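You operate a simulated robot arm through the tools that you are given. There is no shell and no other tool. Be economical: measure what you need, move in short steps, check, and stop when the job is done.

The job below is to be done with a simulated robot arm. You get a single attempt, and the scene is never put back.

JOB
Put things in order on the top of the dark table. At the end: the white fuse from the top of the dark table stands where the grey roller stood; the coupler from the top of the dark table stands on top of the silver core (marked "Core 56"); the grey roller from the top of the dark table stands on top of the yellow coil; the green brush is on the brown carton (marked "End caps"); whatever was shut is shut again. Leave all else as you found it, and nothing knocked over.
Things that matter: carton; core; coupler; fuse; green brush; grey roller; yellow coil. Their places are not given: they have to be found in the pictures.

The check looks at the end state, three seconds after you hand in, the way a careful person would. Anything else that was tipped, shoved, dropped, spilled or broken makes it a failure. A push-on lid holds only when it is set on centred and level and pressed home; a screw cap is set on level and turned clockwise until tight.

ROBOT AND FRAMES
A 7-joint arm with a two-finger parallel gripper, fixed in place. Base frame: the origin is at the foot of the arm, x ahead of it, y to its left, z up; the work surface is at about z = 0. Lengths are in m, angles in degrees, forces in N, time in s.
With the tool pointing down near the work surface it reaches from about 0.22 to 0.58 m from the base axis. Its first joint turns from -66.0 to 66.0 degrees. Payload 2.5 kg.
Tool frame: the origin (TCP) lies between the finger pads and is the grasp point; the fingertips stand 0.023 m ahead of it; z points along the fingers, y is the line along which they close. The gripper opens to 0.094 m. The fingers are 0.038 m wide and 0.01 m thick; the gripper's body (0.054 by 0.096 m) begins 0.039 m behind the TCP.
Orientation is that of the tool frame in the base frame, as a unit quaternion [x, y, z, w]. With the fingers straight down and closing along the base's y, the tool's x points along the base's -x, its y along +y and its z along -z.

CONTROLS
- The arm moves only by the tool nudge_tool. Its arguments are lists of equal length, an entry for each row: "fingers": the opening, from 0 (shut) to 1 (fully open); "linear": the shift along the tool's x, y, z in units of 40 mm (1.0 is 40 mm), a list of three; "dr": the turn, a rotation vector about the tool's x, y, z in units of 4 degrees (1.0 is 4 degrees), a list of three. In form: {"fingers": [fingers, ...], "linear": [[x, y, z], ...], "dr": [[rx, ry, rz], ...]}. A call has 1 to 8 rows; each row shifts and turns the commanded pose from where the row before left it, along the tool's axes as they then stand. A call with a number of a shift or a turn outside -1 to 1 is refused whole. Rows are played at 5 a second. More than 0.05 m and 8.6 degrees between two rows, or a gripper value outside its range, and nothing of the call is played. A pose out of reach is approached as far as the arm can. The call stops where the force on the tool passes 40 N (or 10 N more than at its start, if that is more) or the arm is blocked; 0.2 s more then pass. The fingers move at their own pace (about 0.108 m/s each) and stop on an object; they squeeze with about 41 N. The grip force told is the motor's: it shows also when the fingers shut on nothing. Time passes only in rows, and 0.2 s behind the last, so rows that do not move let the fingers close. It gives the time, the measured TCP pose, the force on the tool (base axes), the opening and the grip force at its end, in the units of the frame above (readings bear some noise), with the torque about the TCP (base axes, N m) and any sound that the robot's microphone picked up.
- Cameras (640 x 400 px; columns grow to the right, rows downward): "scene" is fixed at [0.1101, -0.4015, 0.549]; the picture's right is [0.89, -0.46, 0.00], its down [-0.25, -0.48, -0.84] and it looks along [0.39, 0.75, -0.54] (base axes); focal length 344 px, centre (320, 200). "wrist" rides on the gripper at [0.086, 0.016, -0.075] in the tool frame; the picture's right is [-0.18, 0.98, 0.00], its down [-0.58, -0.11, -0.81] and it looks along [-0.79, -0.15, 0.59] (tool axes); focal length 243 px, centre (320, 200).
- snapshot(camera): a new picture of that camera. The clock stands still meanwhile.
- pixel_to_xyz(camera, pixels): for up to 12 pixels [column, row] of the newest picture of that camera ("zoom" is the newest enlarged one), the place [x, y, z] in the base frame of the surface seen there, good to about 0.002 m. The clock stands still meanwhile.
- zoom(camera, box): a new picture of the part [left, top, right, bottom] of that camera's present view, enlarged. The clock stands still meanwhile.
- finish_job(): hands the job in; it is judged then, once.

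Go step by step. Measure first, check grasps and placings, and put right what went wrong. The budget is 80 turns and 54 pictures, counting those below and the enlarged ones. Unless the task says otherwise, let go and move clear before handing in, and close with one line.

The tools are called after "Emit:" as name(argument=value, ...) on one line, values as JSON. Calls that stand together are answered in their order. nudge_tool: Moves the arm, as the interface text tells. Its arguments: {"type":"object","properties":{"fingers":{"type":"array","items":{"type":"number"}},"linear":{"type":"array","items":{"type":"array","items":{"type":"number"}}},"dr":{"type":"array","items":{"type":"array","items":{"type":"number"}}}},"required":["fingers","linear","dr"]} The other tools are called the same way: snapshot (camera) takes a picture; pixel_to_xyz (camera, pixels) gives the place of the surface under pixels of a picture; zoom (camera, box) takes an enlarged picture of a part of a camera's view; finish_job () hands the job in.

At the start:

```text
t: 0.0
tcp_pos: [0.4485, 0.0061, 0.2939]
orientation: [0.0, 1.0, 0.0, 0.0]
ft_force: [0.1, -0.1, -0.5]
torque: [-0.01, -0.03, -0.01]
finger_gap: 0.0941
gripper_force: 0.0
```

scene: 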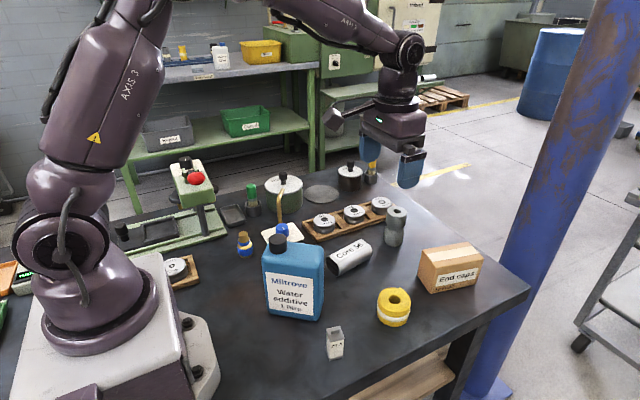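
wrist: 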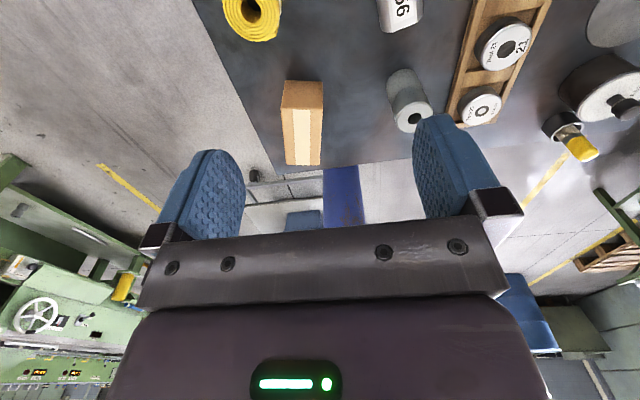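

The scene shows a silver "Core 56" near (350,257), a yellow coil (394,307), a carton (448,268), a white item (335,343) and a grey roller (396,225). I'll zoom in to identify the rest.

Emit:
zoom(camera="scene", box=[220, 150, 420, 275])

Emit:
zoom(camera="scene", box=[300, 230, 500, 370])

Emit:
zoom(camera="scene", box=[0, 150, 240, 300])

```text
3.20 times, centred on (320, 212) of scene
```

zoom: 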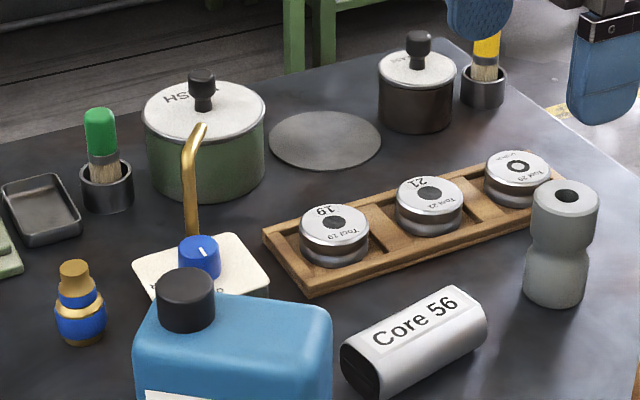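

```text
2.86 times, centred on (400, 300) of scene
```

zoom: 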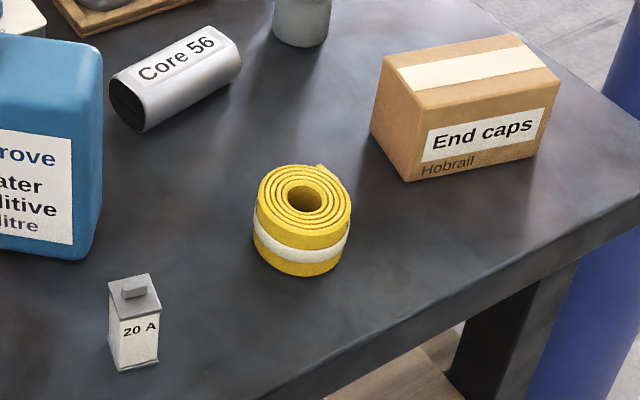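

```text
2.67 times, centred on (120, 225) of scene
```

zoom: 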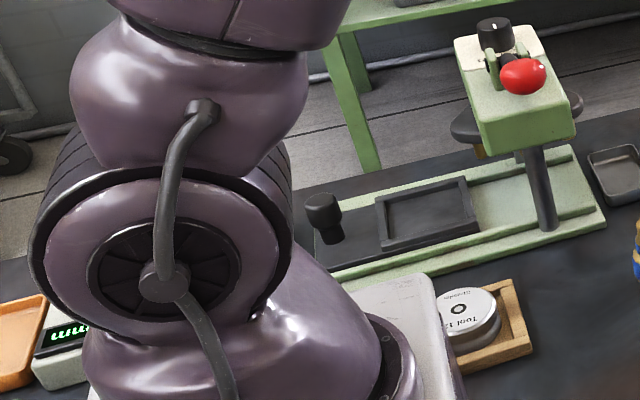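

The fuse is the "20 A" block, the coupler probably the blue/brass piece at (245,243), and the green brush stands in a cup at (252,200). I'll measure through close zooms.

Emit:
zoom(camera="scene", box=[310, 230, 390, 280])

Emit:
pixel_to_xyz(camera="scene", pixels=[[334, 331], [335, 357], [394, 302], [396, 210], [396, 240], [245, 236], [246, 254], [251, 188], [253, 214], [450, 256], [425, 260], [470, 247]])

Emit:
pixel_to_xyz(camera="scene", pixels=[[335, 266], [368, 248], [345, 252], [351, 264], [346, 245], [330, 270], [340, 262], [360, 253], [335, 280], [377, 262]])

```text
8.00 times, centred on (350, 255) of scene
```

zoom: 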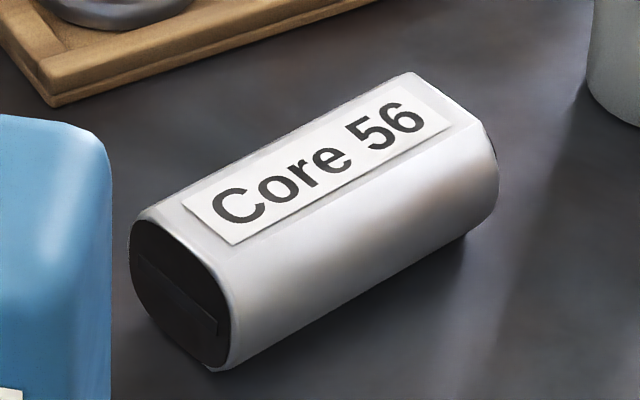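

```text
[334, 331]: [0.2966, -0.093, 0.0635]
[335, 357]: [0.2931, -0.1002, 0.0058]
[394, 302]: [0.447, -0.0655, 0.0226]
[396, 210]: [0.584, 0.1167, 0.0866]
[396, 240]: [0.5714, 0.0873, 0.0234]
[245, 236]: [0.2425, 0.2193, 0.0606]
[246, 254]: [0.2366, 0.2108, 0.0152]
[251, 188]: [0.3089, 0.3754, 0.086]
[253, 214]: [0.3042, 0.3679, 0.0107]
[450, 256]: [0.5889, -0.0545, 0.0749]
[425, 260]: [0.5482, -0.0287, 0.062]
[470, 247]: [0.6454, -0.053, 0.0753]
```

```text
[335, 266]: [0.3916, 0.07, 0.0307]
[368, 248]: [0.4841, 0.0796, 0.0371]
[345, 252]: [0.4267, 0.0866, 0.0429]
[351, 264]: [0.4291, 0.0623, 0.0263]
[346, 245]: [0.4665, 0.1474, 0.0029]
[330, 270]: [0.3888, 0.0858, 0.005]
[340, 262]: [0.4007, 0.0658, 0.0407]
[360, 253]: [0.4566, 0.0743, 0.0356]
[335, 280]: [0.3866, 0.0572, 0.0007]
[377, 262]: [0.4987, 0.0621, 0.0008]
```

The core has a flat labelled top at z≈0.043. I'll measure its flat (zoom pixels around the label) and then zoom the other items.

Emit:
pixel_to_xyz(camera="zoom", pixels=[[150, 212], [182, 205], [232, 245], [212, 262], [395, 90], [452, 125], [412, 76], [470, 118], [318, 165], [290, 125], [345, 205], [320, 250]])

Emit:
zoom(camera="scene", box=[205, 170, 301, 230])

Emit:
pixel_to_xyz(camera="zoom", pixels=[[310, 93], [310, 125], [310, 160], [310, 205], [310, 260], [312, 300], [290, 140], [330, 140], [250, 225], [370, 225], [272, 225], [350, 225]])

Emit:
zoom(camera="scene", box=[205, 220, 285, 270])

Emit:
pixel_to_xyz(camera="zoom", pixels=[[320, 95], [310, 105], [335, 105], [320, 150], [320, 180], [320, 220], [320, 260], [330, 275], [262, 220], [380, 215], [285, 165], [352, 165]])

```text
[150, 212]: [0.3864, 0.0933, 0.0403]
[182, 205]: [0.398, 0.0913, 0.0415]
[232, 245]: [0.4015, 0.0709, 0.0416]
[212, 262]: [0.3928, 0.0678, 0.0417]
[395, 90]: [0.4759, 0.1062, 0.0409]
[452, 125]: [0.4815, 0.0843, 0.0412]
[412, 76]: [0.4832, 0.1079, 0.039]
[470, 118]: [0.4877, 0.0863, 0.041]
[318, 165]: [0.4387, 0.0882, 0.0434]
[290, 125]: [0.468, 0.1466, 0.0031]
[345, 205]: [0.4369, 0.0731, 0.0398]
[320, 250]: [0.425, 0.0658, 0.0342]
```

```text
6.67 times, centred on (253, 200) of scene
```

zoom: 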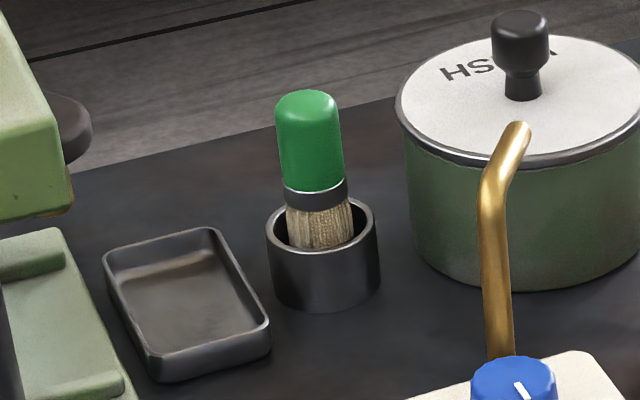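

```text
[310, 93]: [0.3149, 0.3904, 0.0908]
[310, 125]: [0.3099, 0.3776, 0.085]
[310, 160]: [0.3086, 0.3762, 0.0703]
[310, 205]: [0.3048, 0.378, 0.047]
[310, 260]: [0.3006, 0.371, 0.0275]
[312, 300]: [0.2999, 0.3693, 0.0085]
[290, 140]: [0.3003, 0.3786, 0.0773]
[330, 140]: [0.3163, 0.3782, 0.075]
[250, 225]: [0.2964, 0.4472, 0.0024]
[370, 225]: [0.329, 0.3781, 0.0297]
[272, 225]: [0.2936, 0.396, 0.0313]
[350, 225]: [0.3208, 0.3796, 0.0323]
```

```text
8.00 times, centred on (245, 245) of scene
```

zoom: 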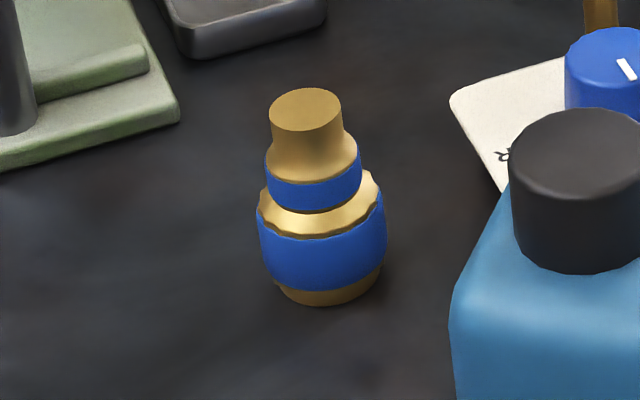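

```text
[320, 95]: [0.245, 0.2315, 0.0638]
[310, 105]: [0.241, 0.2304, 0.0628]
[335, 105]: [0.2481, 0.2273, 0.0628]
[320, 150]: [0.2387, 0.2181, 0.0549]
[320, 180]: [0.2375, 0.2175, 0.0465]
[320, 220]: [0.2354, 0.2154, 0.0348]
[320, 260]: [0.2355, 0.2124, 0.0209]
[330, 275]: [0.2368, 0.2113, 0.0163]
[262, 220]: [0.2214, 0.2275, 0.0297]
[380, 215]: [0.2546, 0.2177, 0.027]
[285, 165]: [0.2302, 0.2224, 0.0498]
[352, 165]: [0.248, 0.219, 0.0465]
```

The core's flat top centre is about (0.439, 0.088, 0.042), and the coupler is about (0.240, 0.228). Next I'll measure the roller, coil, carton, fuse and the obstacles.

Emit:
zoom(camera="scene", box=[356, 200, 436, 250])

Emit:
pixel_to_xyz(camera="zoom", pixels=[[270, 70], [375, 70], [325, 50], [325, 95], [325, 130], [325, 200], [325, 260], [320, 340], [260, 310], [375, 320], [290, 230], [350, 230]])

Emit:
zoom(camera="scene", box=[354, 280, 434, 330])

Emit:
pixel_to_xyz(camera="zoom", pixels=[[200, 130], [300, 75], [410, 130], [300, 190], [230, 150], [380, 150], [300, 125], [300, 250], [300, 300], [190, 200], [430, 200], [320, 100]])

Emit:
zoom(camera="scene", box=[408, 230, 488, 280])

Emit:
pixel_to_xyz(camera="zoom", pixels=[[100, 200], [200, 255], [110, 170], [370, 110], [540, 175], [300, 200], [200, 200], [400, 150], [300, 160], [215, 245]])

Emit:
zoom(camera="scene", box=[295, 315, 375, 365])

Emit:
pixel_to_xyz(camera="zoom", pixels=[[310, 100], [260, 110], [340, 90], [365, 135], [280, 150], [330, 115], [290, 340], [370, 320], [300, 250], [360, 240], [250, 200], [325, 140]])

```text
8.00 times, centred on (396, 225) of scene
```

zoom: 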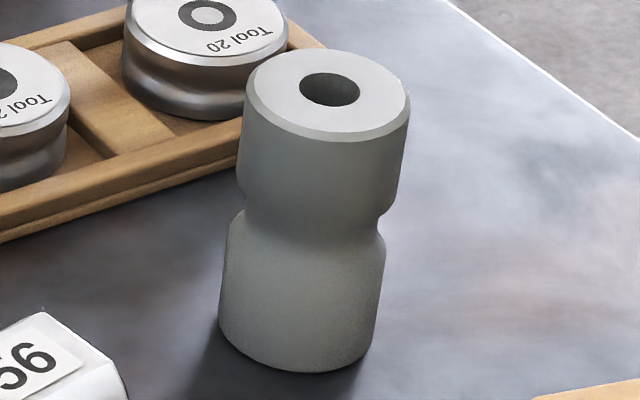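

```text
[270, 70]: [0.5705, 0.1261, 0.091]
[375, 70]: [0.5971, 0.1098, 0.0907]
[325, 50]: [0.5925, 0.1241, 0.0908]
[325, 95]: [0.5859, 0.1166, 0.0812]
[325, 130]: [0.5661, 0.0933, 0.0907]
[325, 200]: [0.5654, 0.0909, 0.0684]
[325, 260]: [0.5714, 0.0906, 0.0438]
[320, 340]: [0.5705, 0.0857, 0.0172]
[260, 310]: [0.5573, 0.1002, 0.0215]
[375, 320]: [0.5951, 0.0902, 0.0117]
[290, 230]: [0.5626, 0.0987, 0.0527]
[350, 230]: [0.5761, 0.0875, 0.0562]
```

```text
8.00 times, centred on (394, 305) of scene
```

zoom: 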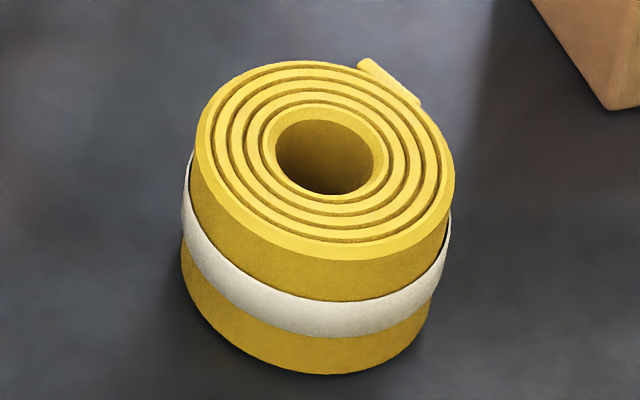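

```text
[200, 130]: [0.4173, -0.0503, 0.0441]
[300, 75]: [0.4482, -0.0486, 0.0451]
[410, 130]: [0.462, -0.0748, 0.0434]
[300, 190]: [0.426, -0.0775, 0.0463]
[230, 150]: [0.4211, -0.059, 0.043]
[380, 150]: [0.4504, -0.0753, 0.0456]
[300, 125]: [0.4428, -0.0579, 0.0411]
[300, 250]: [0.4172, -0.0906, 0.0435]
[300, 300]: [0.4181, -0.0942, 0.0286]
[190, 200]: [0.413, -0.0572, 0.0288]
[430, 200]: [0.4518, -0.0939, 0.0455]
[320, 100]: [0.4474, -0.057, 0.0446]
```

```text
8.00 times, centred on (448, 255) of scene
```

zoom: 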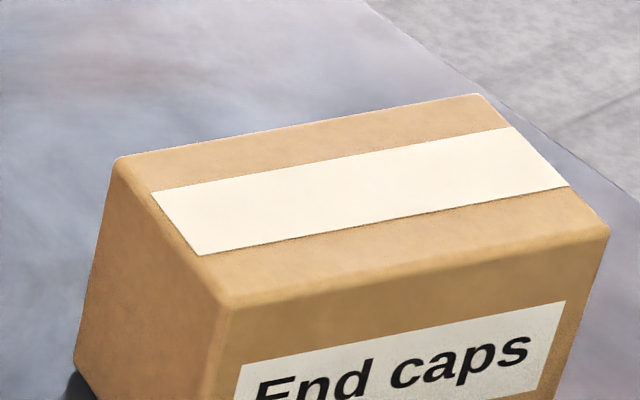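

```text
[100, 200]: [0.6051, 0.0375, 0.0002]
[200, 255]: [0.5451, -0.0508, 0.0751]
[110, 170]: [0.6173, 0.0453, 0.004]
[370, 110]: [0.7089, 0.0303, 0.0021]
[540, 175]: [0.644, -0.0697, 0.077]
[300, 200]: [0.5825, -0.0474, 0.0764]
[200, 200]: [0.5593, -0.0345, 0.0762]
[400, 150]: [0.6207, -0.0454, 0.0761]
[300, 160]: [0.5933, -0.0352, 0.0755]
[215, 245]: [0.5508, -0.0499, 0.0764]
```

```text
8.00 times, centred on (335, 340) of scene
```

zoom: 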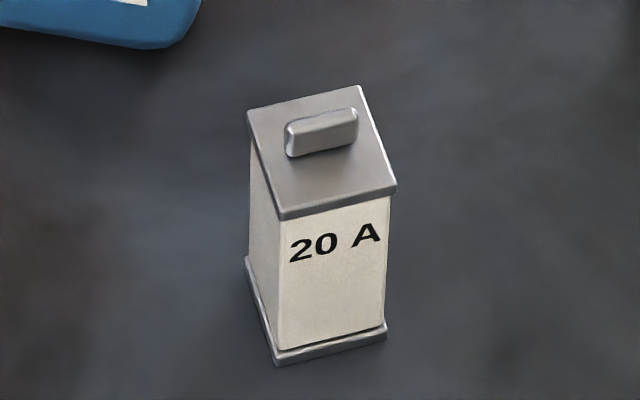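

```text
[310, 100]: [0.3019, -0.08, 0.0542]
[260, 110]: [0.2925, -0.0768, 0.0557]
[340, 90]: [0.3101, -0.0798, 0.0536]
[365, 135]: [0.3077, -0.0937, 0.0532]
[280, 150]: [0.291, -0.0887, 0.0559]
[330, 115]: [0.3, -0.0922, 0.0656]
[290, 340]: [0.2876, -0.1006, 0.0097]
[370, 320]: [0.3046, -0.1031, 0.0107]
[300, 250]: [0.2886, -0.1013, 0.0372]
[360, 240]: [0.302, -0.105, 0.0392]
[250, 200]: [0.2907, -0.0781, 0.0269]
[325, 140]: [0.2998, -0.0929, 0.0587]
```

Roller ≈(0.579,0.107), r≈0.02, height 0.091. Coil ≈(0.434,-0.071), top z 0.045. Carton top z 0.0765. Fuse ≈(0.299,-0.090). I'll check the obstacles around them.

Emit:
pixel_to_xyz(camera="scene", pixels=[[277, 240], [266, 256], [320, 252], [270, 312], [227, 235], [200, 205], [196, 178], [209, 180], [284, 181], [241, 205], [262, 200], [283, 230]])

Emit:
pixel_to_xyz(camera="scene", pixels=[[390, 200], [380, 202], [388, 215], [315, 241], [303, 225], [285, 190], [280, 205], [350, 172], [371, 172], [238, 240], [262, 250], [228, 230]])

```text
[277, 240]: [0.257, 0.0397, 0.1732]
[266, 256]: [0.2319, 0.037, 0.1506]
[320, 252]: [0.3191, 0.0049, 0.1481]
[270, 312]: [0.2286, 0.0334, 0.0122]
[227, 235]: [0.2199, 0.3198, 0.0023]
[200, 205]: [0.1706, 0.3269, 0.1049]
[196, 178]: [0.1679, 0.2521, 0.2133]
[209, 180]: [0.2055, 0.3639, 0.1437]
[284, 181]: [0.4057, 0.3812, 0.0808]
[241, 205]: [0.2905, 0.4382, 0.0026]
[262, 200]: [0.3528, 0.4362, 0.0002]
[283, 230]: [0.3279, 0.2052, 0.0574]
```

```text
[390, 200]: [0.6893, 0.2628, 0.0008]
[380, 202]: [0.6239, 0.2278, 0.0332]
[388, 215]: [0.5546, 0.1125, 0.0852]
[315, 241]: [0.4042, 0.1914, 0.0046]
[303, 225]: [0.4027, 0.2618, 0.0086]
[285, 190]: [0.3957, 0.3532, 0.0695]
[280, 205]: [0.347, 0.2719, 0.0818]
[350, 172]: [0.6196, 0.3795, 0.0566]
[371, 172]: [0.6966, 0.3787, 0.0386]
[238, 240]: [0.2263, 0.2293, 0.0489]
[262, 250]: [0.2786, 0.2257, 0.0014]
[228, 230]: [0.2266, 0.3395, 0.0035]
```

The bottle reaches z 0.175, and the press's red lever ball sits near (0.168,0.252,0.213), close to the coupler. I'll look at it closely.

Emit:
zoom(camera="scene", box=[150, 145, 246, 205])

Emit:
pixel_to_xyz(camera="zoom", pixels=[[305, 220], [340, 220], [365, 185], [240, 155], [270, 120], [420, 270], [300, 350], [425, 350], [400, 200], [200, 230], [330, 390], [210, 280]])

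Emit:
zoom(camera="scene", box=[340, 40, 440, 200])

Emit:
pixel_to_xyz(camera="zoom", pixels=[[250, 285], [420, 285], [250, 230], [420, 230], [330, 220], [330, 100], [300, 150], [380, 150], [320, 290], [250, 180], [400, 180], [230, 310]])

```text
6.67 times, centred on (198, 175) of scene
```

zoom: 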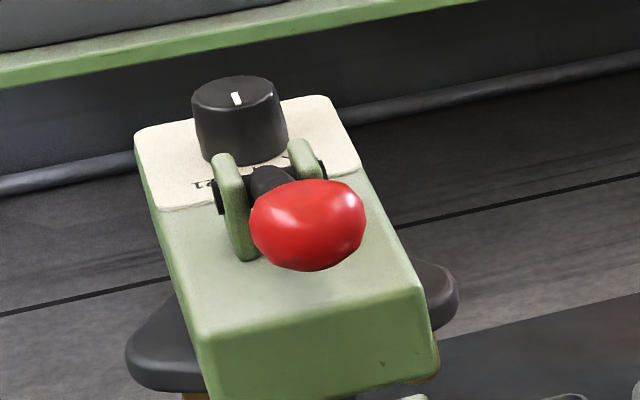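

```text
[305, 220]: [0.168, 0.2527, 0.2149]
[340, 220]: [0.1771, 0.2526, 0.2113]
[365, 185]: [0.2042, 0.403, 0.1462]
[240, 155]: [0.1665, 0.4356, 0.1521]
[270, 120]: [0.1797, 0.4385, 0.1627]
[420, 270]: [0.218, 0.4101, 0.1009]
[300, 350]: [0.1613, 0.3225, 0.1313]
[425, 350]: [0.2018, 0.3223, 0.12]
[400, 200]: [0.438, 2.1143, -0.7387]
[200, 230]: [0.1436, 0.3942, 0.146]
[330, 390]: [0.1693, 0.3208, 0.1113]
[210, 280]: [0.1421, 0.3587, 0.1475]
```

```text
2.50 times, centred on (390, 120) of scene
```

zoom: 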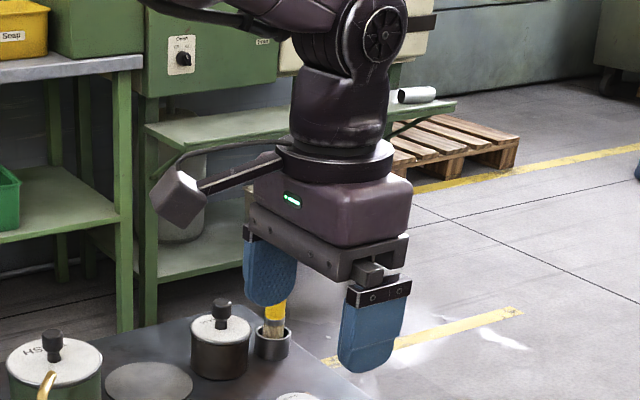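

```text
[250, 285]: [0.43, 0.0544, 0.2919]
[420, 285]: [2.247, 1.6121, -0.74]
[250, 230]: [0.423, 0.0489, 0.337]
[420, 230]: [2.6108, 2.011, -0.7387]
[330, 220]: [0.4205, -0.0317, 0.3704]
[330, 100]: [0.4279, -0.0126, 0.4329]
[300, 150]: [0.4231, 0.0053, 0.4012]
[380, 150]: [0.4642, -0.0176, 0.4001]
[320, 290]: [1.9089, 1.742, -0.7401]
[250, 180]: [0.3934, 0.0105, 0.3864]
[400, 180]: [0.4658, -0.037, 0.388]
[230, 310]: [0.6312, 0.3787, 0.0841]
```

The red ball is about 7 cm from the coupler axis, so clearance will be tight but workable. I'll start with the roller and move above it, ending near z 0.19.

Emit:
nudge_tool(fingers=[1, 1, 1, 1, 1], linear=[[-0.65, 0.5, 0.5], [-0.65, 0.5, 0.5], [-0.65, 0.5, 0.5], [-0.65, 0.5, 0.5], [-0.65, 0.5, 0.5]], dr=[[0, 0, 0], [0, 0, 0], [0, 0, 0], [0, 0, 0], [0, 0, 0]])

Emit:
snapshot(camera="wrist")

Emit:
snapshot(camera="scene")

```text
t: 1.2
tcp_pos: [0.5791, 0.1067, 0.1942]
orientation: [0.001, 1.0, -0.001, 0.0]
ft_force: [0.4, -0.3, -0.1]
torque: [0.0, 0.01, -0.02]
finger_gap: 0.094
gripper_force: 0.0
```

```text
39 pictures are left
```

wrist: 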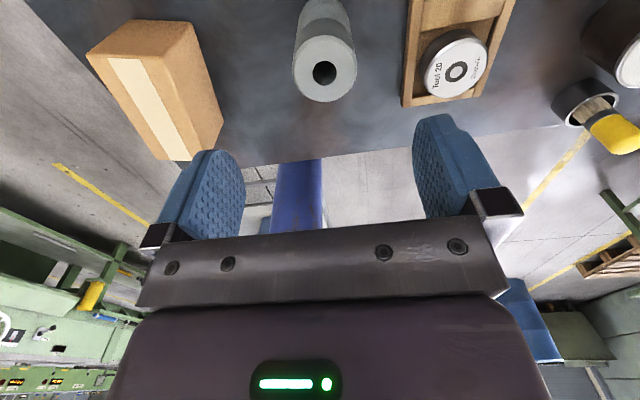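

```text
38 pictures are left
```

scene: 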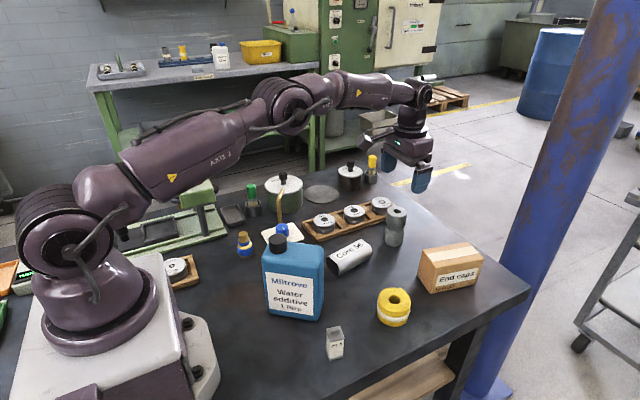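

The arm reached above the roller. I'll measure the roller's rim and the tray edge from the wrist picture.

Emit:
pixel_to_xyz(camera="wrist", pixels=[[297, 68], [351, 65], [326, 97], [322, 45], [405, 60], [403, 104], [410, 20], [455, 102], [340, 15], [308, 15]])

Emit:
zoom(camera="wrist", box=[272, 0, 432, 100])

```text
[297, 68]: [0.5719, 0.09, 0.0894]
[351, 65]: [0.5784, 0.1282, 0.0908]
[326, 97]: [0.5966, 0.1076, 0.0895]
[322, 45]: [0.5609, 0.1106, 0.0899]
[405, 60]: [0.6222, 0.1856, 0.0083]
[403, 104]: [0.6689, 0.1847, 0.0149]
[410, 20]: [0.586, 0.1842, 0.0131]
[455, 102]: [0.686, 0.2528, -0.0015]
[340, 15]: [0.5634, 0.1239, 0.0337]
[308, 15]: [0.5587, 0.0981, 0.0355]
```

```text
4.00 times, centred on (352, 50) of wrist
```

zoom: 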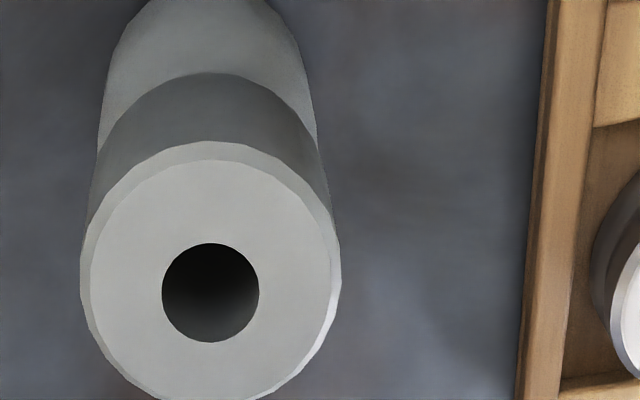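

The roller's axis is at (0.579,0.109), and the tray edge at y≈0.184 leaves room. I'll descend to z≈0.068 and grip.

Emit:
nudge_tool(fingers=[0.9, 0.9, 0.9, 0.9], linear=[[0, 0.05, 0.9], [0, 0, 0.9], [0, 0, 0.9], [0, 0, 0.45]], dr=[[0, 0, 0], [0, 0, 0], [0, 0, 0], [0, 0, 0]])

Emit:
nudge_tool(fingers=[0.35, 0.35, 0.35, 0.35], linear=[[0, 0, 0], [0, 0, 0], [0, 0, 0], [0, 0, 0]], dr=[[0, 0, 0], [0, 0, 0], [0, 0, 0], [0, 0, 0]])

```text
t: 2.2
tcp_pos: [0.5788, 0.1069, 0.0667]
orientation: [0.0, 1.0, 0.0, 0.001]
ft_force: [-0.1, 0.1, 0.3]
torque: [0.02, 0.01, -0.01]
finger_gap: 0.0844
gripper_force: 0.1
```

```text
t: 3.2
tcp_pos: [0.5793, 0.1068, 0.0679]
orientation: [0.0, 1.0, 0.0, 0.0]
ft_force: [0.1, -0.9, 0.4]
torque: [0.03, 0.03, -0.01]
finger_gap: 0.0468
gripper_force: 41.1
```

The grip holds at 41 N with a 47 mm gap. I'll lift 0.12 m and carry it over the coil.

Emit:
nudge_tool(fingers=[0.35, 0.35, 0.35], linear=[[0, 0, -1], [0, 0, -1], [0, 0, -1]], dr=[[0, 0, 0], [0, 0, 0], [0, 0, 0]])

Emit:
nudge_tool(fingers=[0.35, 0.35, 0.35, 0.35, 0.35, 0.35], linear=[[0.605, -0.742, 0], [0.605, -0.742, 0], [0.605, -0.742, 0], [0.605, -0.742, 0], [0.605, -0.742, 0], [0.605, -0.742, 0]], dr=[[0, 0, 0], [0, 0, 0], [0, 0, 0], [0, 0, 0], [0, 0, 0], [0, 0, 0]])

Emit:
snapshot(camera="wrist")

Emit:
zoom(camera="scene", box=[320, 200, 480, 340])

```text
t: 4.0
tcp_pos: [0.5788, 0.107, 0.1874]
orientation: [0.0, 1.0, 0.0, 0.0]
ft_force: [0.4, 0.6, -2.6]
torque: [0.0, -0.01, 0.0]
finger_gap: 0.0466
gripper_force: 41.2
```

```text
t: 5.4
tcp_pos: [0.434, -0.0705, 0.1872]
orientation: [0.0, 1.0, 0.0, 0.0]
ft_force: [-0.2, 0.3, -2.6]
torque: [-0.04, 0.02, -0.05]
finger_gap: 0.0467
gripper_force: 41.3
```

```text
36 pictures are left
```

wrist: 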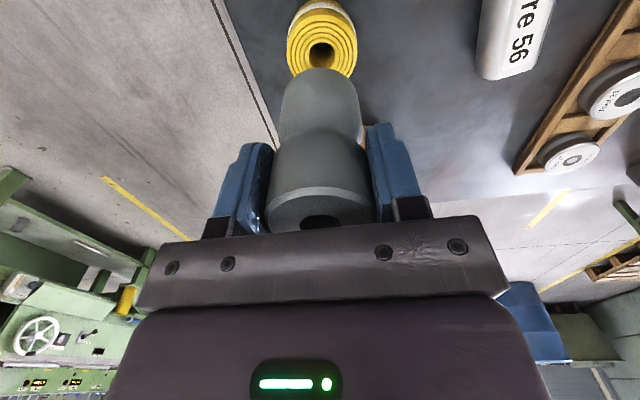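

```text
2.86 times, centred on (400, 270) of scene
```

zoom: 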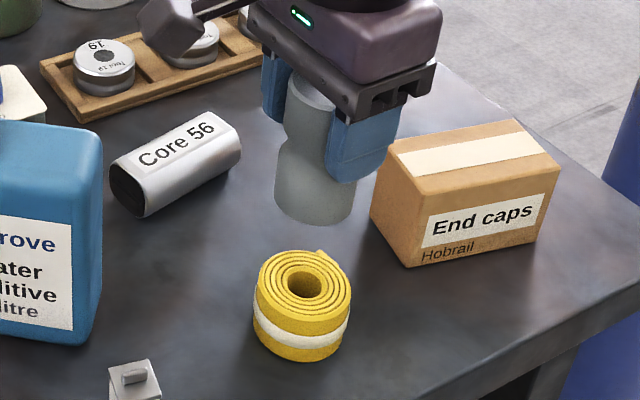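

The roller hangs straight. I'll check the coil centre from the wrist view, where the rim is around (288–357, 12–77).

Emit:
pixel_to_xyz(camera="wrist", pixels=[[291, 45], [353, 42], [300, 70], [343, 66], [320, 15], [310, 42], [334, 42], [322, 64], [282, 130], [360, 130]])

Emit:
pixel_to_xyz(camera="zoom", pixels=[[258, 290], [350, 290], [304, 255], [300, 333], [304, 310], [304, 268], [280, 290], [328, 290]])

```text
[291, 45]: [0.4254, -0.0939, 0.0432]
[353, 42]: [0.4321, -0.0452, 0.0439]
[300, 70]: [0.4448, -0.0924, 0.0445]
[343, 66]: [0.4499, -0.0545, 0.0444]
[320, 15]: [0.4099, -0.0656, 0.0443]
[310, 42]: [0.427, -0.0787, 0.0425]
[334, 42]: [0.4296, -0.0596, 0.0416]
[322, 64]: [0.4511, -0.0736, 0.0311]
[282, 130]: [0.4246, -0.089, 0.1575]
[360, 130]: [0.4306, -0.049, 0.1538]
```

```text
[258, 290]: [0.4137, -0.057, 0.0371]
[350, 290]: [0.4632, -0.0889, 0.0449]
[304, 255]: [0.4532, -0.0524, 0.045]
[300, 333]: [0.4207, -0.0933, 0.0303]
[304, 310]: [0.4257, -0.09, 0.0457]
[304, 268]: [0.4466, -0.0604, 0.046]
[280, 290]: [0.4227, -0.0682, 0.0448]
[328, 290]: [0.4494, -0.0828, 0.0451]
```

The coil centre is about (0.436,-0.0715). I'll lower to just above its top.

Emit:
nudge_tool(fingers=[0.35, 0.35, 0.35], linear=[[-0.05, -0.025, 0.6], [0, 0, 0.6], [0, 0, 0.55]], dr=[[0, 0, 0], [0, 0, 0], [0, 0, 0]])

Emit:
nudge_tool(fingers=[0.35, 0.35, 0.35], linear=[[0, 0, 0.04], [0, 0, 0.03], [0, 0, 0]], dr=[[0, 0, 0], [0, 0, 0], [0, 0, 0]])

Emit:
zoom(camera="scene", box=[344, 240, 444, 330])

```text
t: 6.2
tcp_pos: [0.4344, -0.0697, 0.1183]
orientation: [0.0, 1.0, 0.0, 0.0]
ft_force: [0.1, 0.1, -1.7]
torque: [0.02, -0.02, 0.01]
finger_gap: 0.0464
gripper_force: 40.9
```

```text
t: 7.0
tcp_pos: [0.4364, -0.0714, 0.1155]
orientation: [-0.001, 1.0, 0.0, 0.0]
ft_force: [0.6, -0.8, -1.9]
torque: [0.01, 0.0, -0.02]
finger_gap: 0.0468
gripper_force: 40.6
```

```text
4.44 times, centred on (394, 285) of scene
```

zoom: 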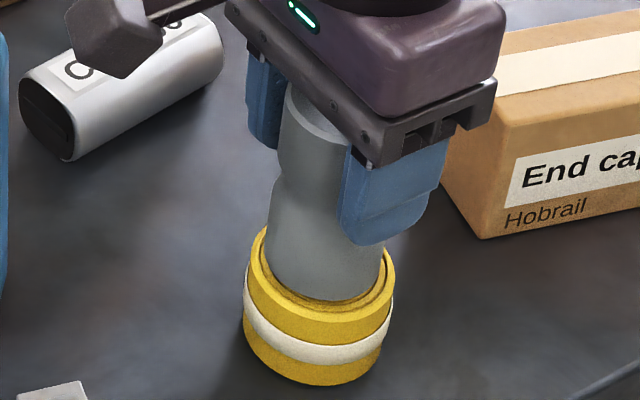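

The roller is centred just above the coil. I'll lower by tiny steps until I feel contact.

Emit:
nudge_tool(fingers=[0.35, 0.35, 0.35, 0.35, 0.35], linear=[[0, 0, 0.025], [0, 0, 0.025], [0, 0, 0], [0, 0, 0], [0, 0, 0]], dr=[[0, 0, 0], [0, 0, 0], [0, 0, 0], [0, 0, 0], [0, 0, 0]])

```text
t: 8.2
tcp_pos: [0.4358, -0.0716, 0.1128]
orientation: [0.0, 1.0, 0.0, 0.0]
ft_force: [0.1, 0.3, -0.8]
torque: [-0.01, -0.01, 0.0]
finger_gap: 0.047
gripper_force: 41.0
```

The force went from about -2 to -0.8 N, so the roller is almost down. One more small step.

Emit:
nudge_tool(fingers=[0.35, 0.35, 0.35, 0.35], linear=[[0, 0, 0.02], [0, 0, 0], [0, 0, 0], [0, 0, 0]], dr=[[0, 0, 0], [0, 0, 0], [0, 0, 0], [0, 0, 0]])

```text
t: 9.2
tcp_pos: [0.4359, -0.0715, 0.1133]
orientation: [0.0, 1.0, 0.0, -0.001]
ft_force: [0.1, 0.1, -1.1]
torque: [-0.04, 0.03, -0.02]
finger_gap: 0.0467
gripper_force: 40.8
```

Emit:
nudge_tool(fingers=[0.35, 0.35, 0.35, 0.35], linear=[[0, 0, 0.025], [0, 0, 0], [0, 0, 0], [0, 0, 0]], dr=[[0, 0, 0], [0, 0, 0], [0, 0, 0], [0, 0, 0]])

```text
t: 10.2
tcp_pos: [0.4366, -0.0712, 0.1114]
orientation: [0.0, 1.0, 0.001, -0.001]
ft_force: [-0.3, -0.1, -2.1]
torque: [0.01, -0.01, 0.03]
finger_gap: 0.0467
gripper_force: 40.6
```

The reading is still the full weight, about -2 N, so there's no contact yet. I'll keep lowering.

Emit:
nudge_tool(fingers=[0.35, 0.35, 0.35, 0.35], linear=[[0, 0, 0.025], [0, 0, 0], [0, 0, 0.025], [0, 0, 0]], dr=[[0, 0, 0], [0, 0, 0], [0, 0, 0], [0, 0, 0]])

Emit:
zoom(camera="scene", box=[364, 270, 428, 330])

```text
t: 11.2
tcp_pos: [0.4371, -0.0711, 0.1105]
orientation: [0.0, 1.0, 0.0, 0.001]
ft_force: [-6.8, 2.2, 21.1]
torque: [0.32, 0.47, 0.18]
finger_gap: 0.0464
gripper_force: 40.8
```

```text
6.67 times, centred on (396, 300) of scene
```

zoom: 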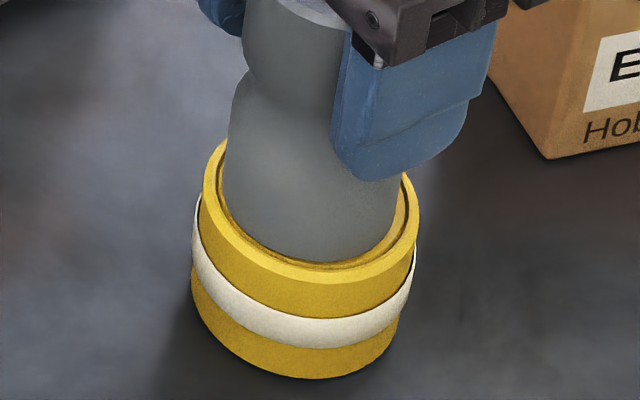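

Contact now, at about 21 N. I'll back off roughly 0.8 mm, open the fingers partway and rise.

Emit:
nudge_tool(fingers=[0.35, 0.35, 0.35], linear=[[0, 0, -0.02], [0, 0, 0], [0, 0, 0]], dr=[[0, 0, 0], [0, 0, 0], [0, 0, 0]])

Emit:
nudge_tool(fingers=[0.6, 0.75, 0.75, 0.75, 0.75, 0.75, 0.75], linear=[[0, 0, 0], [0, 0, 0], [0, 0, 0], [0, 0, -0.5], [0, 0, -1], [0, 0, -1], [0, 0, -0.5]], dr=[[0, 0, 0], [0, 0, 0], [0, 0, 0], [0, 0, 0], [0, 0, 0], [0, 0, 0], [0, 0, 0]])

Emit:
zoom(camera="scene", box=[320, 200, 480, 340])

```text
t: 12.0
tcp_pos: [0.4367, -0.07, 0.1112]
orientation: [0.001, 1.0, 0.0, 0.001]
ft_force: [-0.1, 1.0, 8.7]
torque: [0.2, -0.11, -0.02]
finger_gap: 0.0468
gripper_force: 41.1
```

```text
t: 13.6
tcp_pos: [0.4359, -0.0706, 0.2314]
orientation: [0.0, 1.0, -0.001, 0.0]
ft_force: [-0.3, 0.3, -0.2]
torque: [0.02, -0.01, 0.01]
finger_gap: 0.0705
gripper_force: 0.1
```

```text
2.86 times, centred on (400, 270) of scene
```

zoom: 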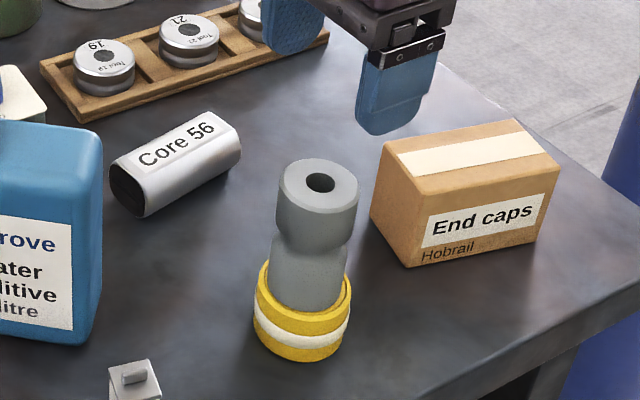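

The roller stands well on the coil. Next is the fuse: I'll move above it, turn to match its yaw of about -9° and look.

Emit:
nudge_tool(fingers=[0.8, 0.8, 0.8, 0.8, 0.8, 0.8, 0.8], linear=[[0.86, -0.125, 0], [0.86, -0.125, 0], [0.86, -0.125, 0], [0.86, -0.125, 0], [0, 0, 0.5], [0, 0, 0.5], [0, 0, 0.5]], dr=[[0, 0, 0], [0, 0, 0], [0, 0, 0], [0, 0, 0], [0, 0, 0.75], [0, 0, 0.75], [0, 0, 0.75]])

Emit:
snapshot(camera="wrist")

```text
t: 15.2
tcp_pos: [0.2988, -0.0915, 0.1708]
orientation: [0.079, 0.997, 0.0, 0.0]
ft_force: [0.4, 0.5, 0.2]
torque: [-0.04, -0.04, 0.0]
finger_gap: 0.0754
gripper_force: 0.1
```

```text
31 pictures are left
```

wrist: 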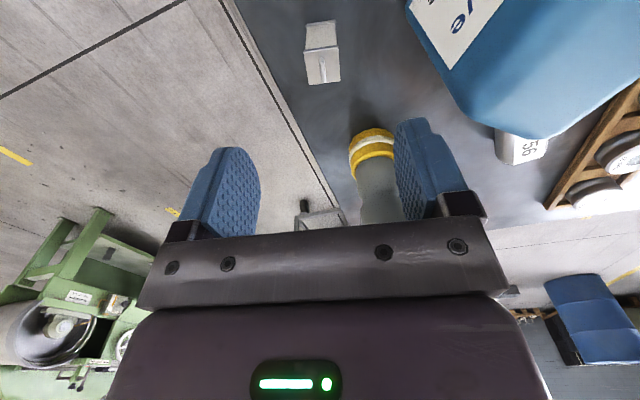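

The fuse top shows at about (322,50) and looks aligned with the fingers. I'll measure it.

Emit:
zoom(camera="wrist", box=[282, 0, 362, 100])

Emit:
pixel_to_xyz(camera="wrist", pixels=[[308, 54], [338, 50], [310, 80], [339, 77], [324, 80], [322, 62], [323, 72], [308, 26], [334, 24], [320, 30]])

```text
4.00 times, centred on (322, 50) of wrist
```

zoom: 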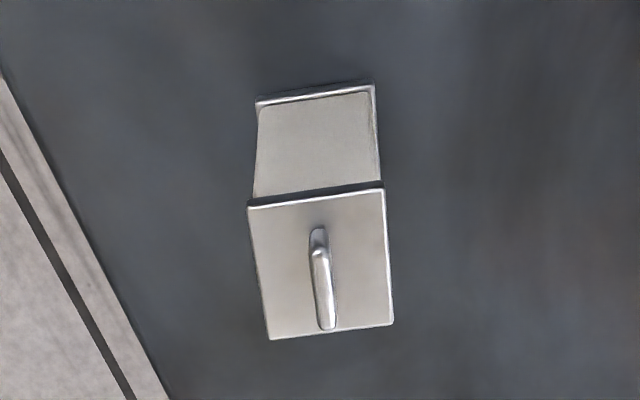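

```text
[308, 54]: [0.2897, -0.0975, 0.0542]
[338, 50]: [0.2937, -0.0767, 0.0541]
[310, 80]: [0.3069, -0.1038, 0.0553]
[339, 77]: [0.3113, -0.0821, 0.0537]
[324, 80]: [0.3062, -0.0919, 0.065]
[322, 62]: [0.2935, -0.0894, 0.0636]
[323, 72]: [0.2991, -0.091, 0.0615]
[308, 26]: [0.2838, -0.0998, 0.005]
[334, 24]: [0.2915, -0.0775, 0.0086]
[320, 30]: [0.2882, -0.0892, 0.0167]
```

The fuse centre is about (0.3005,-0.090) and the yaw matches. I'll descend to z≈0.037 and grip.

Emit:
nudge_tool(fingers=[0.8, 0.8, 0.8, 0.8, 0.8], linear=[[-0.033, 0.043, 0.9], [0, 0, 0.9], [0, 0, 0.9], [0, 0, 0.65], [0, 0, 0]], dr=[[0, 0, 0], [0, 0, 0], [0, 0, 0], [0, 0, 0], [0, 0, 0]])

Emit:
nudge_tool(fingers=[0.15, 0.15, 0.15, 0.15, 0.15], linear=[[0, 0, 0], [0, 0, 0], [0, 0, 0], [0, 0, 0], [0, 0, 0]], dr=[[0, 0, 0], [0, 0, 0], [0, 0, 0], [0, 0, 0], [0, 0, 0]])

Emit:
nudge_tool(fingers=[0.15, 0.15, 0.15, 0.15], linear=[[0, 0, -1], [0, 0, -1], [0, 0, -1], [0, 0, -1]], dr=[[0, 0, 0], [0, 0, 0], [0, 0, 0], [0, 0, 0]])

Emit:
snapshot(camera="wrist")

```text
t: 16.4
tcp_pos: [0.2996, -0.0899, 0.0366]
orientation: [0.079, 0.997, 0.0, 0.0]
ft_force: [0.5, 0.2, 0.6]
torque: [0.03, 0.02, 0.0]
finger_gap: 0.0751
gripper_force: 0.1
```

```text
t: 17.6
tcp_pos: [0.3001, -0.0903, 0.036]
orientation: [0.078, 0.997, 0.0, -0.001]
ft_force: [0.1, -0.2, 0.6]
torque: [-0.01, -0.01, -0.03]
finger_gap: 0.0251
gripper_force: 41.3
```

```text
t: 18.6
tcp_pos: [0.3, -0.0896, 0.1978]
orientation: [0.08, 0.997, 0.0, -0.001]
ft_force: [-0.4, -0.9, -0.2]
torque: [-0.02, 0.02, -0.02]
finger_gap: 0.0247
gripper_force: 40.7
```

```text
29 pictures are left
```

wrist: 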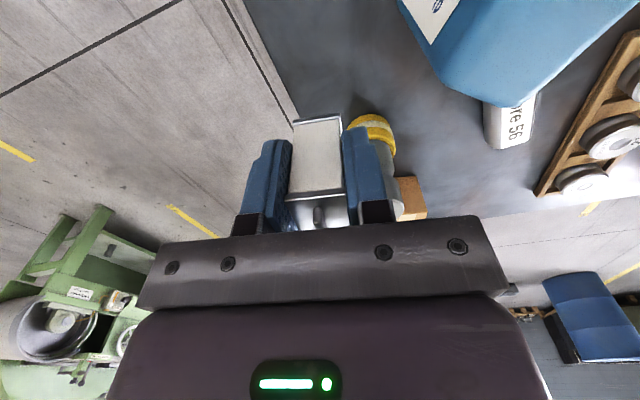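

The fuse is held. I'll raise it, turn the yaw back and carry it to the roller's old spot at (0.579,0.108).

Emit:
nudge_tool(fingers=[0.15, 0.15, 0.15], linear=[[0, 0, -0.3], [0, 0, -0.3], [0, 0, -0.4]], dr=[[0, 0, -0.75], [0, 0, -0.75], [0, 0, -0.75]])

Emit:
nudge_tool(fingers=[0.15, 0.15, 0.15, 0.15, 0.15, 0.15, 0.15, 0.15], linear=[[-0.872, 0.619, 0], [-0.872, 0.619, 0], [-0.872, 0.619, 0], [-0.872, 0.619, 0], [-0.872, 0.619, 0], [-0.872, 0.619, 0], [-0.872, 0.619, 0], [-0.872, 0.619, 0]], dr=[[0, 0, 0], [0, 0, 0], [0, 0, 0], [0, 0, 0], [0, 0, 0], [0, 0, 0], [0, 0, 0], [0, 0, 0]])

Emit:
nudge_tool(fingers=[0.15, 0.15, 0.15, 0.15, 0.15, 0.15], linear=[[0, 0, 1], [0, 0, 1], [0, 0, 1], [0, 0, 1], [0, 0, 0.8], [0, 0, 0]], dr=[[0, 0, 0], [0, 0, 0], [0, 0, 0], [0, 0, 0], [0, 0, 0], [0, 0, 0]])

```text
t: 19.4
tcp_pos: [0.2991, -0.0907, 0.2364]
orientation: [0.0, 1.0, 0.0, -0.001]
ft_force: [-0.3, 0.9, -1.0]
torque: [0.01, 0.02, -0.01]
finger_gap: 0.025
gripper_force: 41.2
```

```text
t: 21.2
tcp_pos: [0.5779, 0.1086, 0.2361]
orientation: [0.001, 1.0, 0.0, -0.002]
ft_force: [-0.4, 0.9, -1.2]
torque: [0.03, 0.0, 0.01]
finger_gap: 0.0249
gripper_force: 41.0
```

```text
t: 22.6
tcp_pos: [0.5796, 0.1076, 0.0451]
orientation: [0.0, 1.0, 0.0, 0.0]
ft_force: [-1.3, 0.1, -0.1]
torque: [-0.04, 0.01, -0.01]
finger_gap: 0.0249
gripper_force: 40.6
```

I'm about 8 mm above contact. I'll lower in small steps.

Emit:
nudge_tool(fingers=[0.15, 0.15, 0.15, 0.15, 0.15], linear=[[0, 0, 0.1], [0, 0, 0.06], [0, 0, 0.03], [0, 0, 0], [0, 0, 0]], dr=[[0, 0, 0], [0, 0, 0], [0, 0, 0], [0, 0, 0], [0, 0, 0]])

```text
t: 23.8
tcp_pos: [0.5793, 0.1082, 0.0357]
orientation: [-0.001, 1.0, 0.0, -0.001]
ft_force: [0.3, -0.4, -0.8]
torque: [-0.03, -0.02, 0.01]
finger_gap: 0.0248
gripper_force: 40.7
```

Emit:
nudge_tool(fingers=[0.15, 0.15, 0.15, 0.15], linear=[[0, 0, 0.02], [0, 0, 0], [0, 0, 0.02], [0, 0, 0]], dr=[[0, 0, 0], [0, 0, 0], [0, 0, 0], [0, 0, 0]])

```text
t: 24.8
tcp_pos: [0.579, 0.1084, 0.0371]
orientation: [0.0, 1.0, 0.0, 0.001]
ft_force: [-2.2, -1.7, 5.1]
torque: [-0.03, 0.11, -0.01]
finger_gap: 0.0249
gripper_force: 40.8
```

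The reading is a light contact of about 5 N. I'll release, rise, and check.

Emit:
nudge_tool(fingers=[0.3, 0.45, 0.6, 0.6, 0.6, 0.6, 0.6, 0.6], linear=[[0, 0, 0], [0, 0, 0], [0, 0, 0], [0, 0, -0.5], [0, 0, -1], [0, 0, -1], [0, 0, -1], [0, 0, -1]], dr=[[0, 0, 0], [0, 0, 0], [0, 0, 0], [0, 0, 0], [0, 0, 0], [0, 0, 0], [0, 0, 0], [0, 0, 0]])

Emit:
zoom(camera="scene", box=[320, 180, 480, 280])

```text
t: 26.6
tcp_pos: [0.5779, 0.1089, 0.2159]
orientation: [-0.001, 1.0, 0.0, 0.0]
ft_force: [-0.6, -0.3, -0.1]
torque: [-0.01, -0.02, -0.01]
finger_gap: 0.0565
gripper_force: 0.0
```

```text
4.00 times, centred on (400, 230) of scene
```

zoom: 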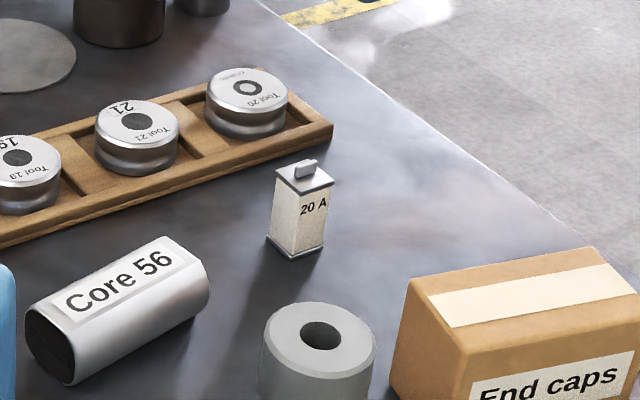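

The fuse stands well. Next is the green brush: I'll travel over the cup and yaw toward radial.

Emit:
nudge_tool(fingers=[0.6, 0.6, 0.6, 0.6, 0.6, 0.6, 0.6, 0.6], linear=[[0.8375, 0.8656, 0], [0.8375, 0.8656, 0], [0.8375, 0.8656, 0], [0.8375, 0.8656, 0], [0.8375, 0.8656, 0], [0.8375, 0.8656, 0], [0.8375, 0.8656, 0], [0.8375, 0.8656, 0]], dr=[[0, 0, 0], [0, 0, 0], [0, 0, 0], [0, 0, 0], [0, 0, 0], [0, 0, 0], [0, 0, 0], [0, 0, 0]])

Emit:
nudge_tool(fingers=[0.6, 0.6, 0.6, 0.6, 0.6, 0.6], linear=[[0, 0, 0], [0, 0, 0], [0, 0, 0], [0, 0, 0], [0, 0, 0], [0, 0, 0]], dr=[[0, 0, -1], [0, 0, -1], [0, 0, -1], [0, 0, -1], [0, 0, -1], [0, 0, -1]])

Emit:
nudge_tool(fingers=[0.6, 0.6, 0.6, 0.6, 0.6, 0.6], linear=[[0, 0, 0], [0, 0, 0], [0, 0, 0], [0, 0, 0], [0, 0, 0], [0, 0, 0]], dr=[[0, 0, -1], [0, 0, -1], [0, 0, -1], [0, 0, -1], [0, 0, -1], [0, 0, -1]])

Emit:
snapshot(camera="wrist")

Emit:
snapshot(camera="scene")

```text
t: 28.4
tcp_pos: [0.3112, 0.3866, 0.216]
orientation: [0.001, 1.0, 0.001, 0.0]
ft_force: [-0.2, -0.3, -0.5]
torque: [0.03, 0.0, 0.01]
finger_gap: 0.0563
gripper_force: 0.1
```

```text
t: 29.8
tcp_pos: [0.3121, 0.3857, 0.2157]
orientation: [-0.208, 0.978, 0.0, 0.0]
ft_force: [-0.4, 0.0, -0.4]
torque: [0.04, 0.03, -0.02]
finger_gap: 0.0566
gripper_force: 0.1
```

```text
t: 31.2
tcp_pos: [0.3123, 0.3853, 0.2153]
orientation: [-0.407, 0.914, 0.0, 0.0]
ft_force: [0.8, -0.1, 0.3]
torque: [0.05, 0.01, 0.02]
finger_gap: 0.0563
gripper_force: 0.1
```

```text
27 pictures are left
```

wrist: 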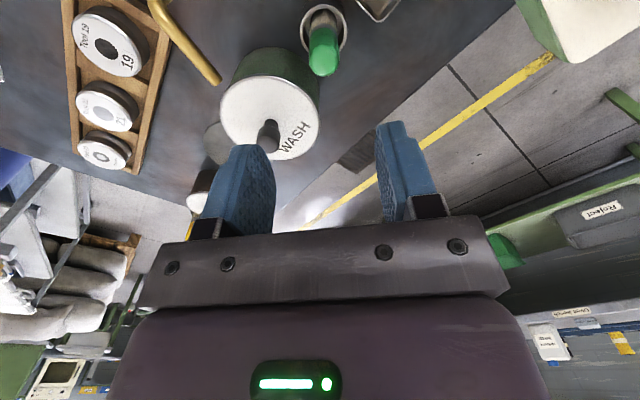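

```text
26 pictures are left
```

scene: 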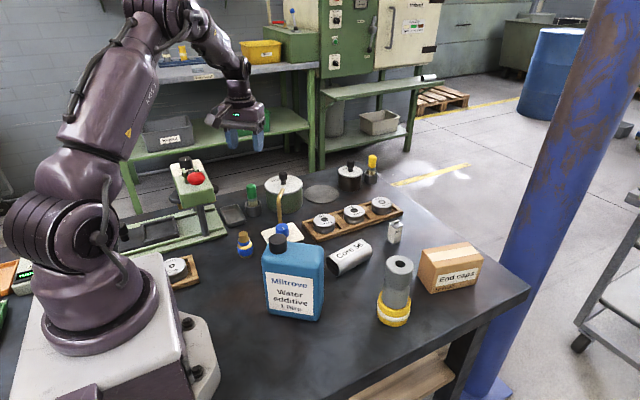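

The green brush is visible at (323,50) in the wrist view. I'll measure its handle, the cup and the pot knob.

Emit:
pixel_to_xyz(camera="wrist", pixels=[[313, 62], [335, 58], [323, 62], [323, 72], [323, 52], [323, 35], [322, 22], [343, 30], [304, 25], [270, 130], [268, 122], [315, 75]])

Emit:
zoom(camera="wrist", box=[272, 0, 382, 90])

Emit:
zoom(camera="scene", box=[213, 170, 301, 225])

```text
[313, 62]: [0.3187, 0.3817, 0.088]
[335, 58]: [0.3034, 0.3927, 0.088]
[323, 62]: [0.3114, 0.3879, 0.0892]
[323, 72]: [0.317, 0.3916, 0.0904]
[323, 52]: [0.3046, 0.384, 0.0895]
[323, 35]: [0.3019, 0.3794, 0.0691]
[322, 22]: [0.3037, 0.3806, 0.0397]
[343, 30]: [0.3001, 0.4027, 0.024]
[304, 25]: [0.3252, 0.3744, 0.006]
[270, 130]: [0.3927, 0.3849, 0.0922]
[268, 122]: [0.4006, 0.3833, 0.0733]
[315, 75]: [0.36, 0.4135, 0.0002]
```

```text
4.44 times, centred on (327, 45) of wrist
```

zoom: 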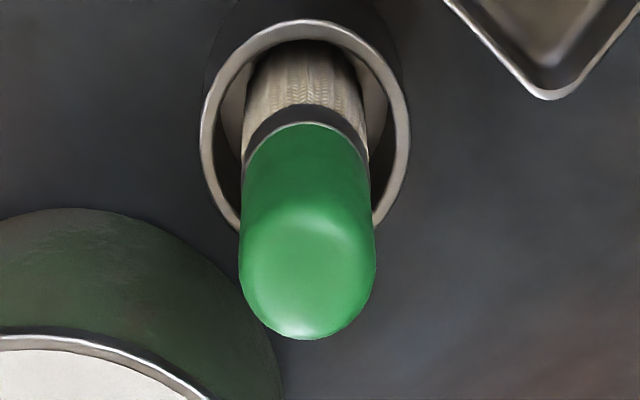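

```text
7.27 times, centred on (257, 198) of scene
```

zoom: 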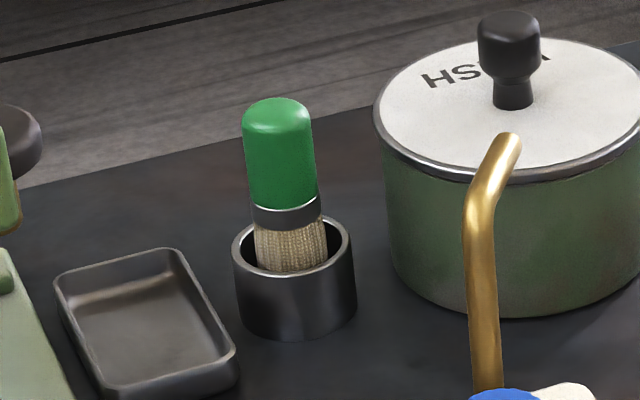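

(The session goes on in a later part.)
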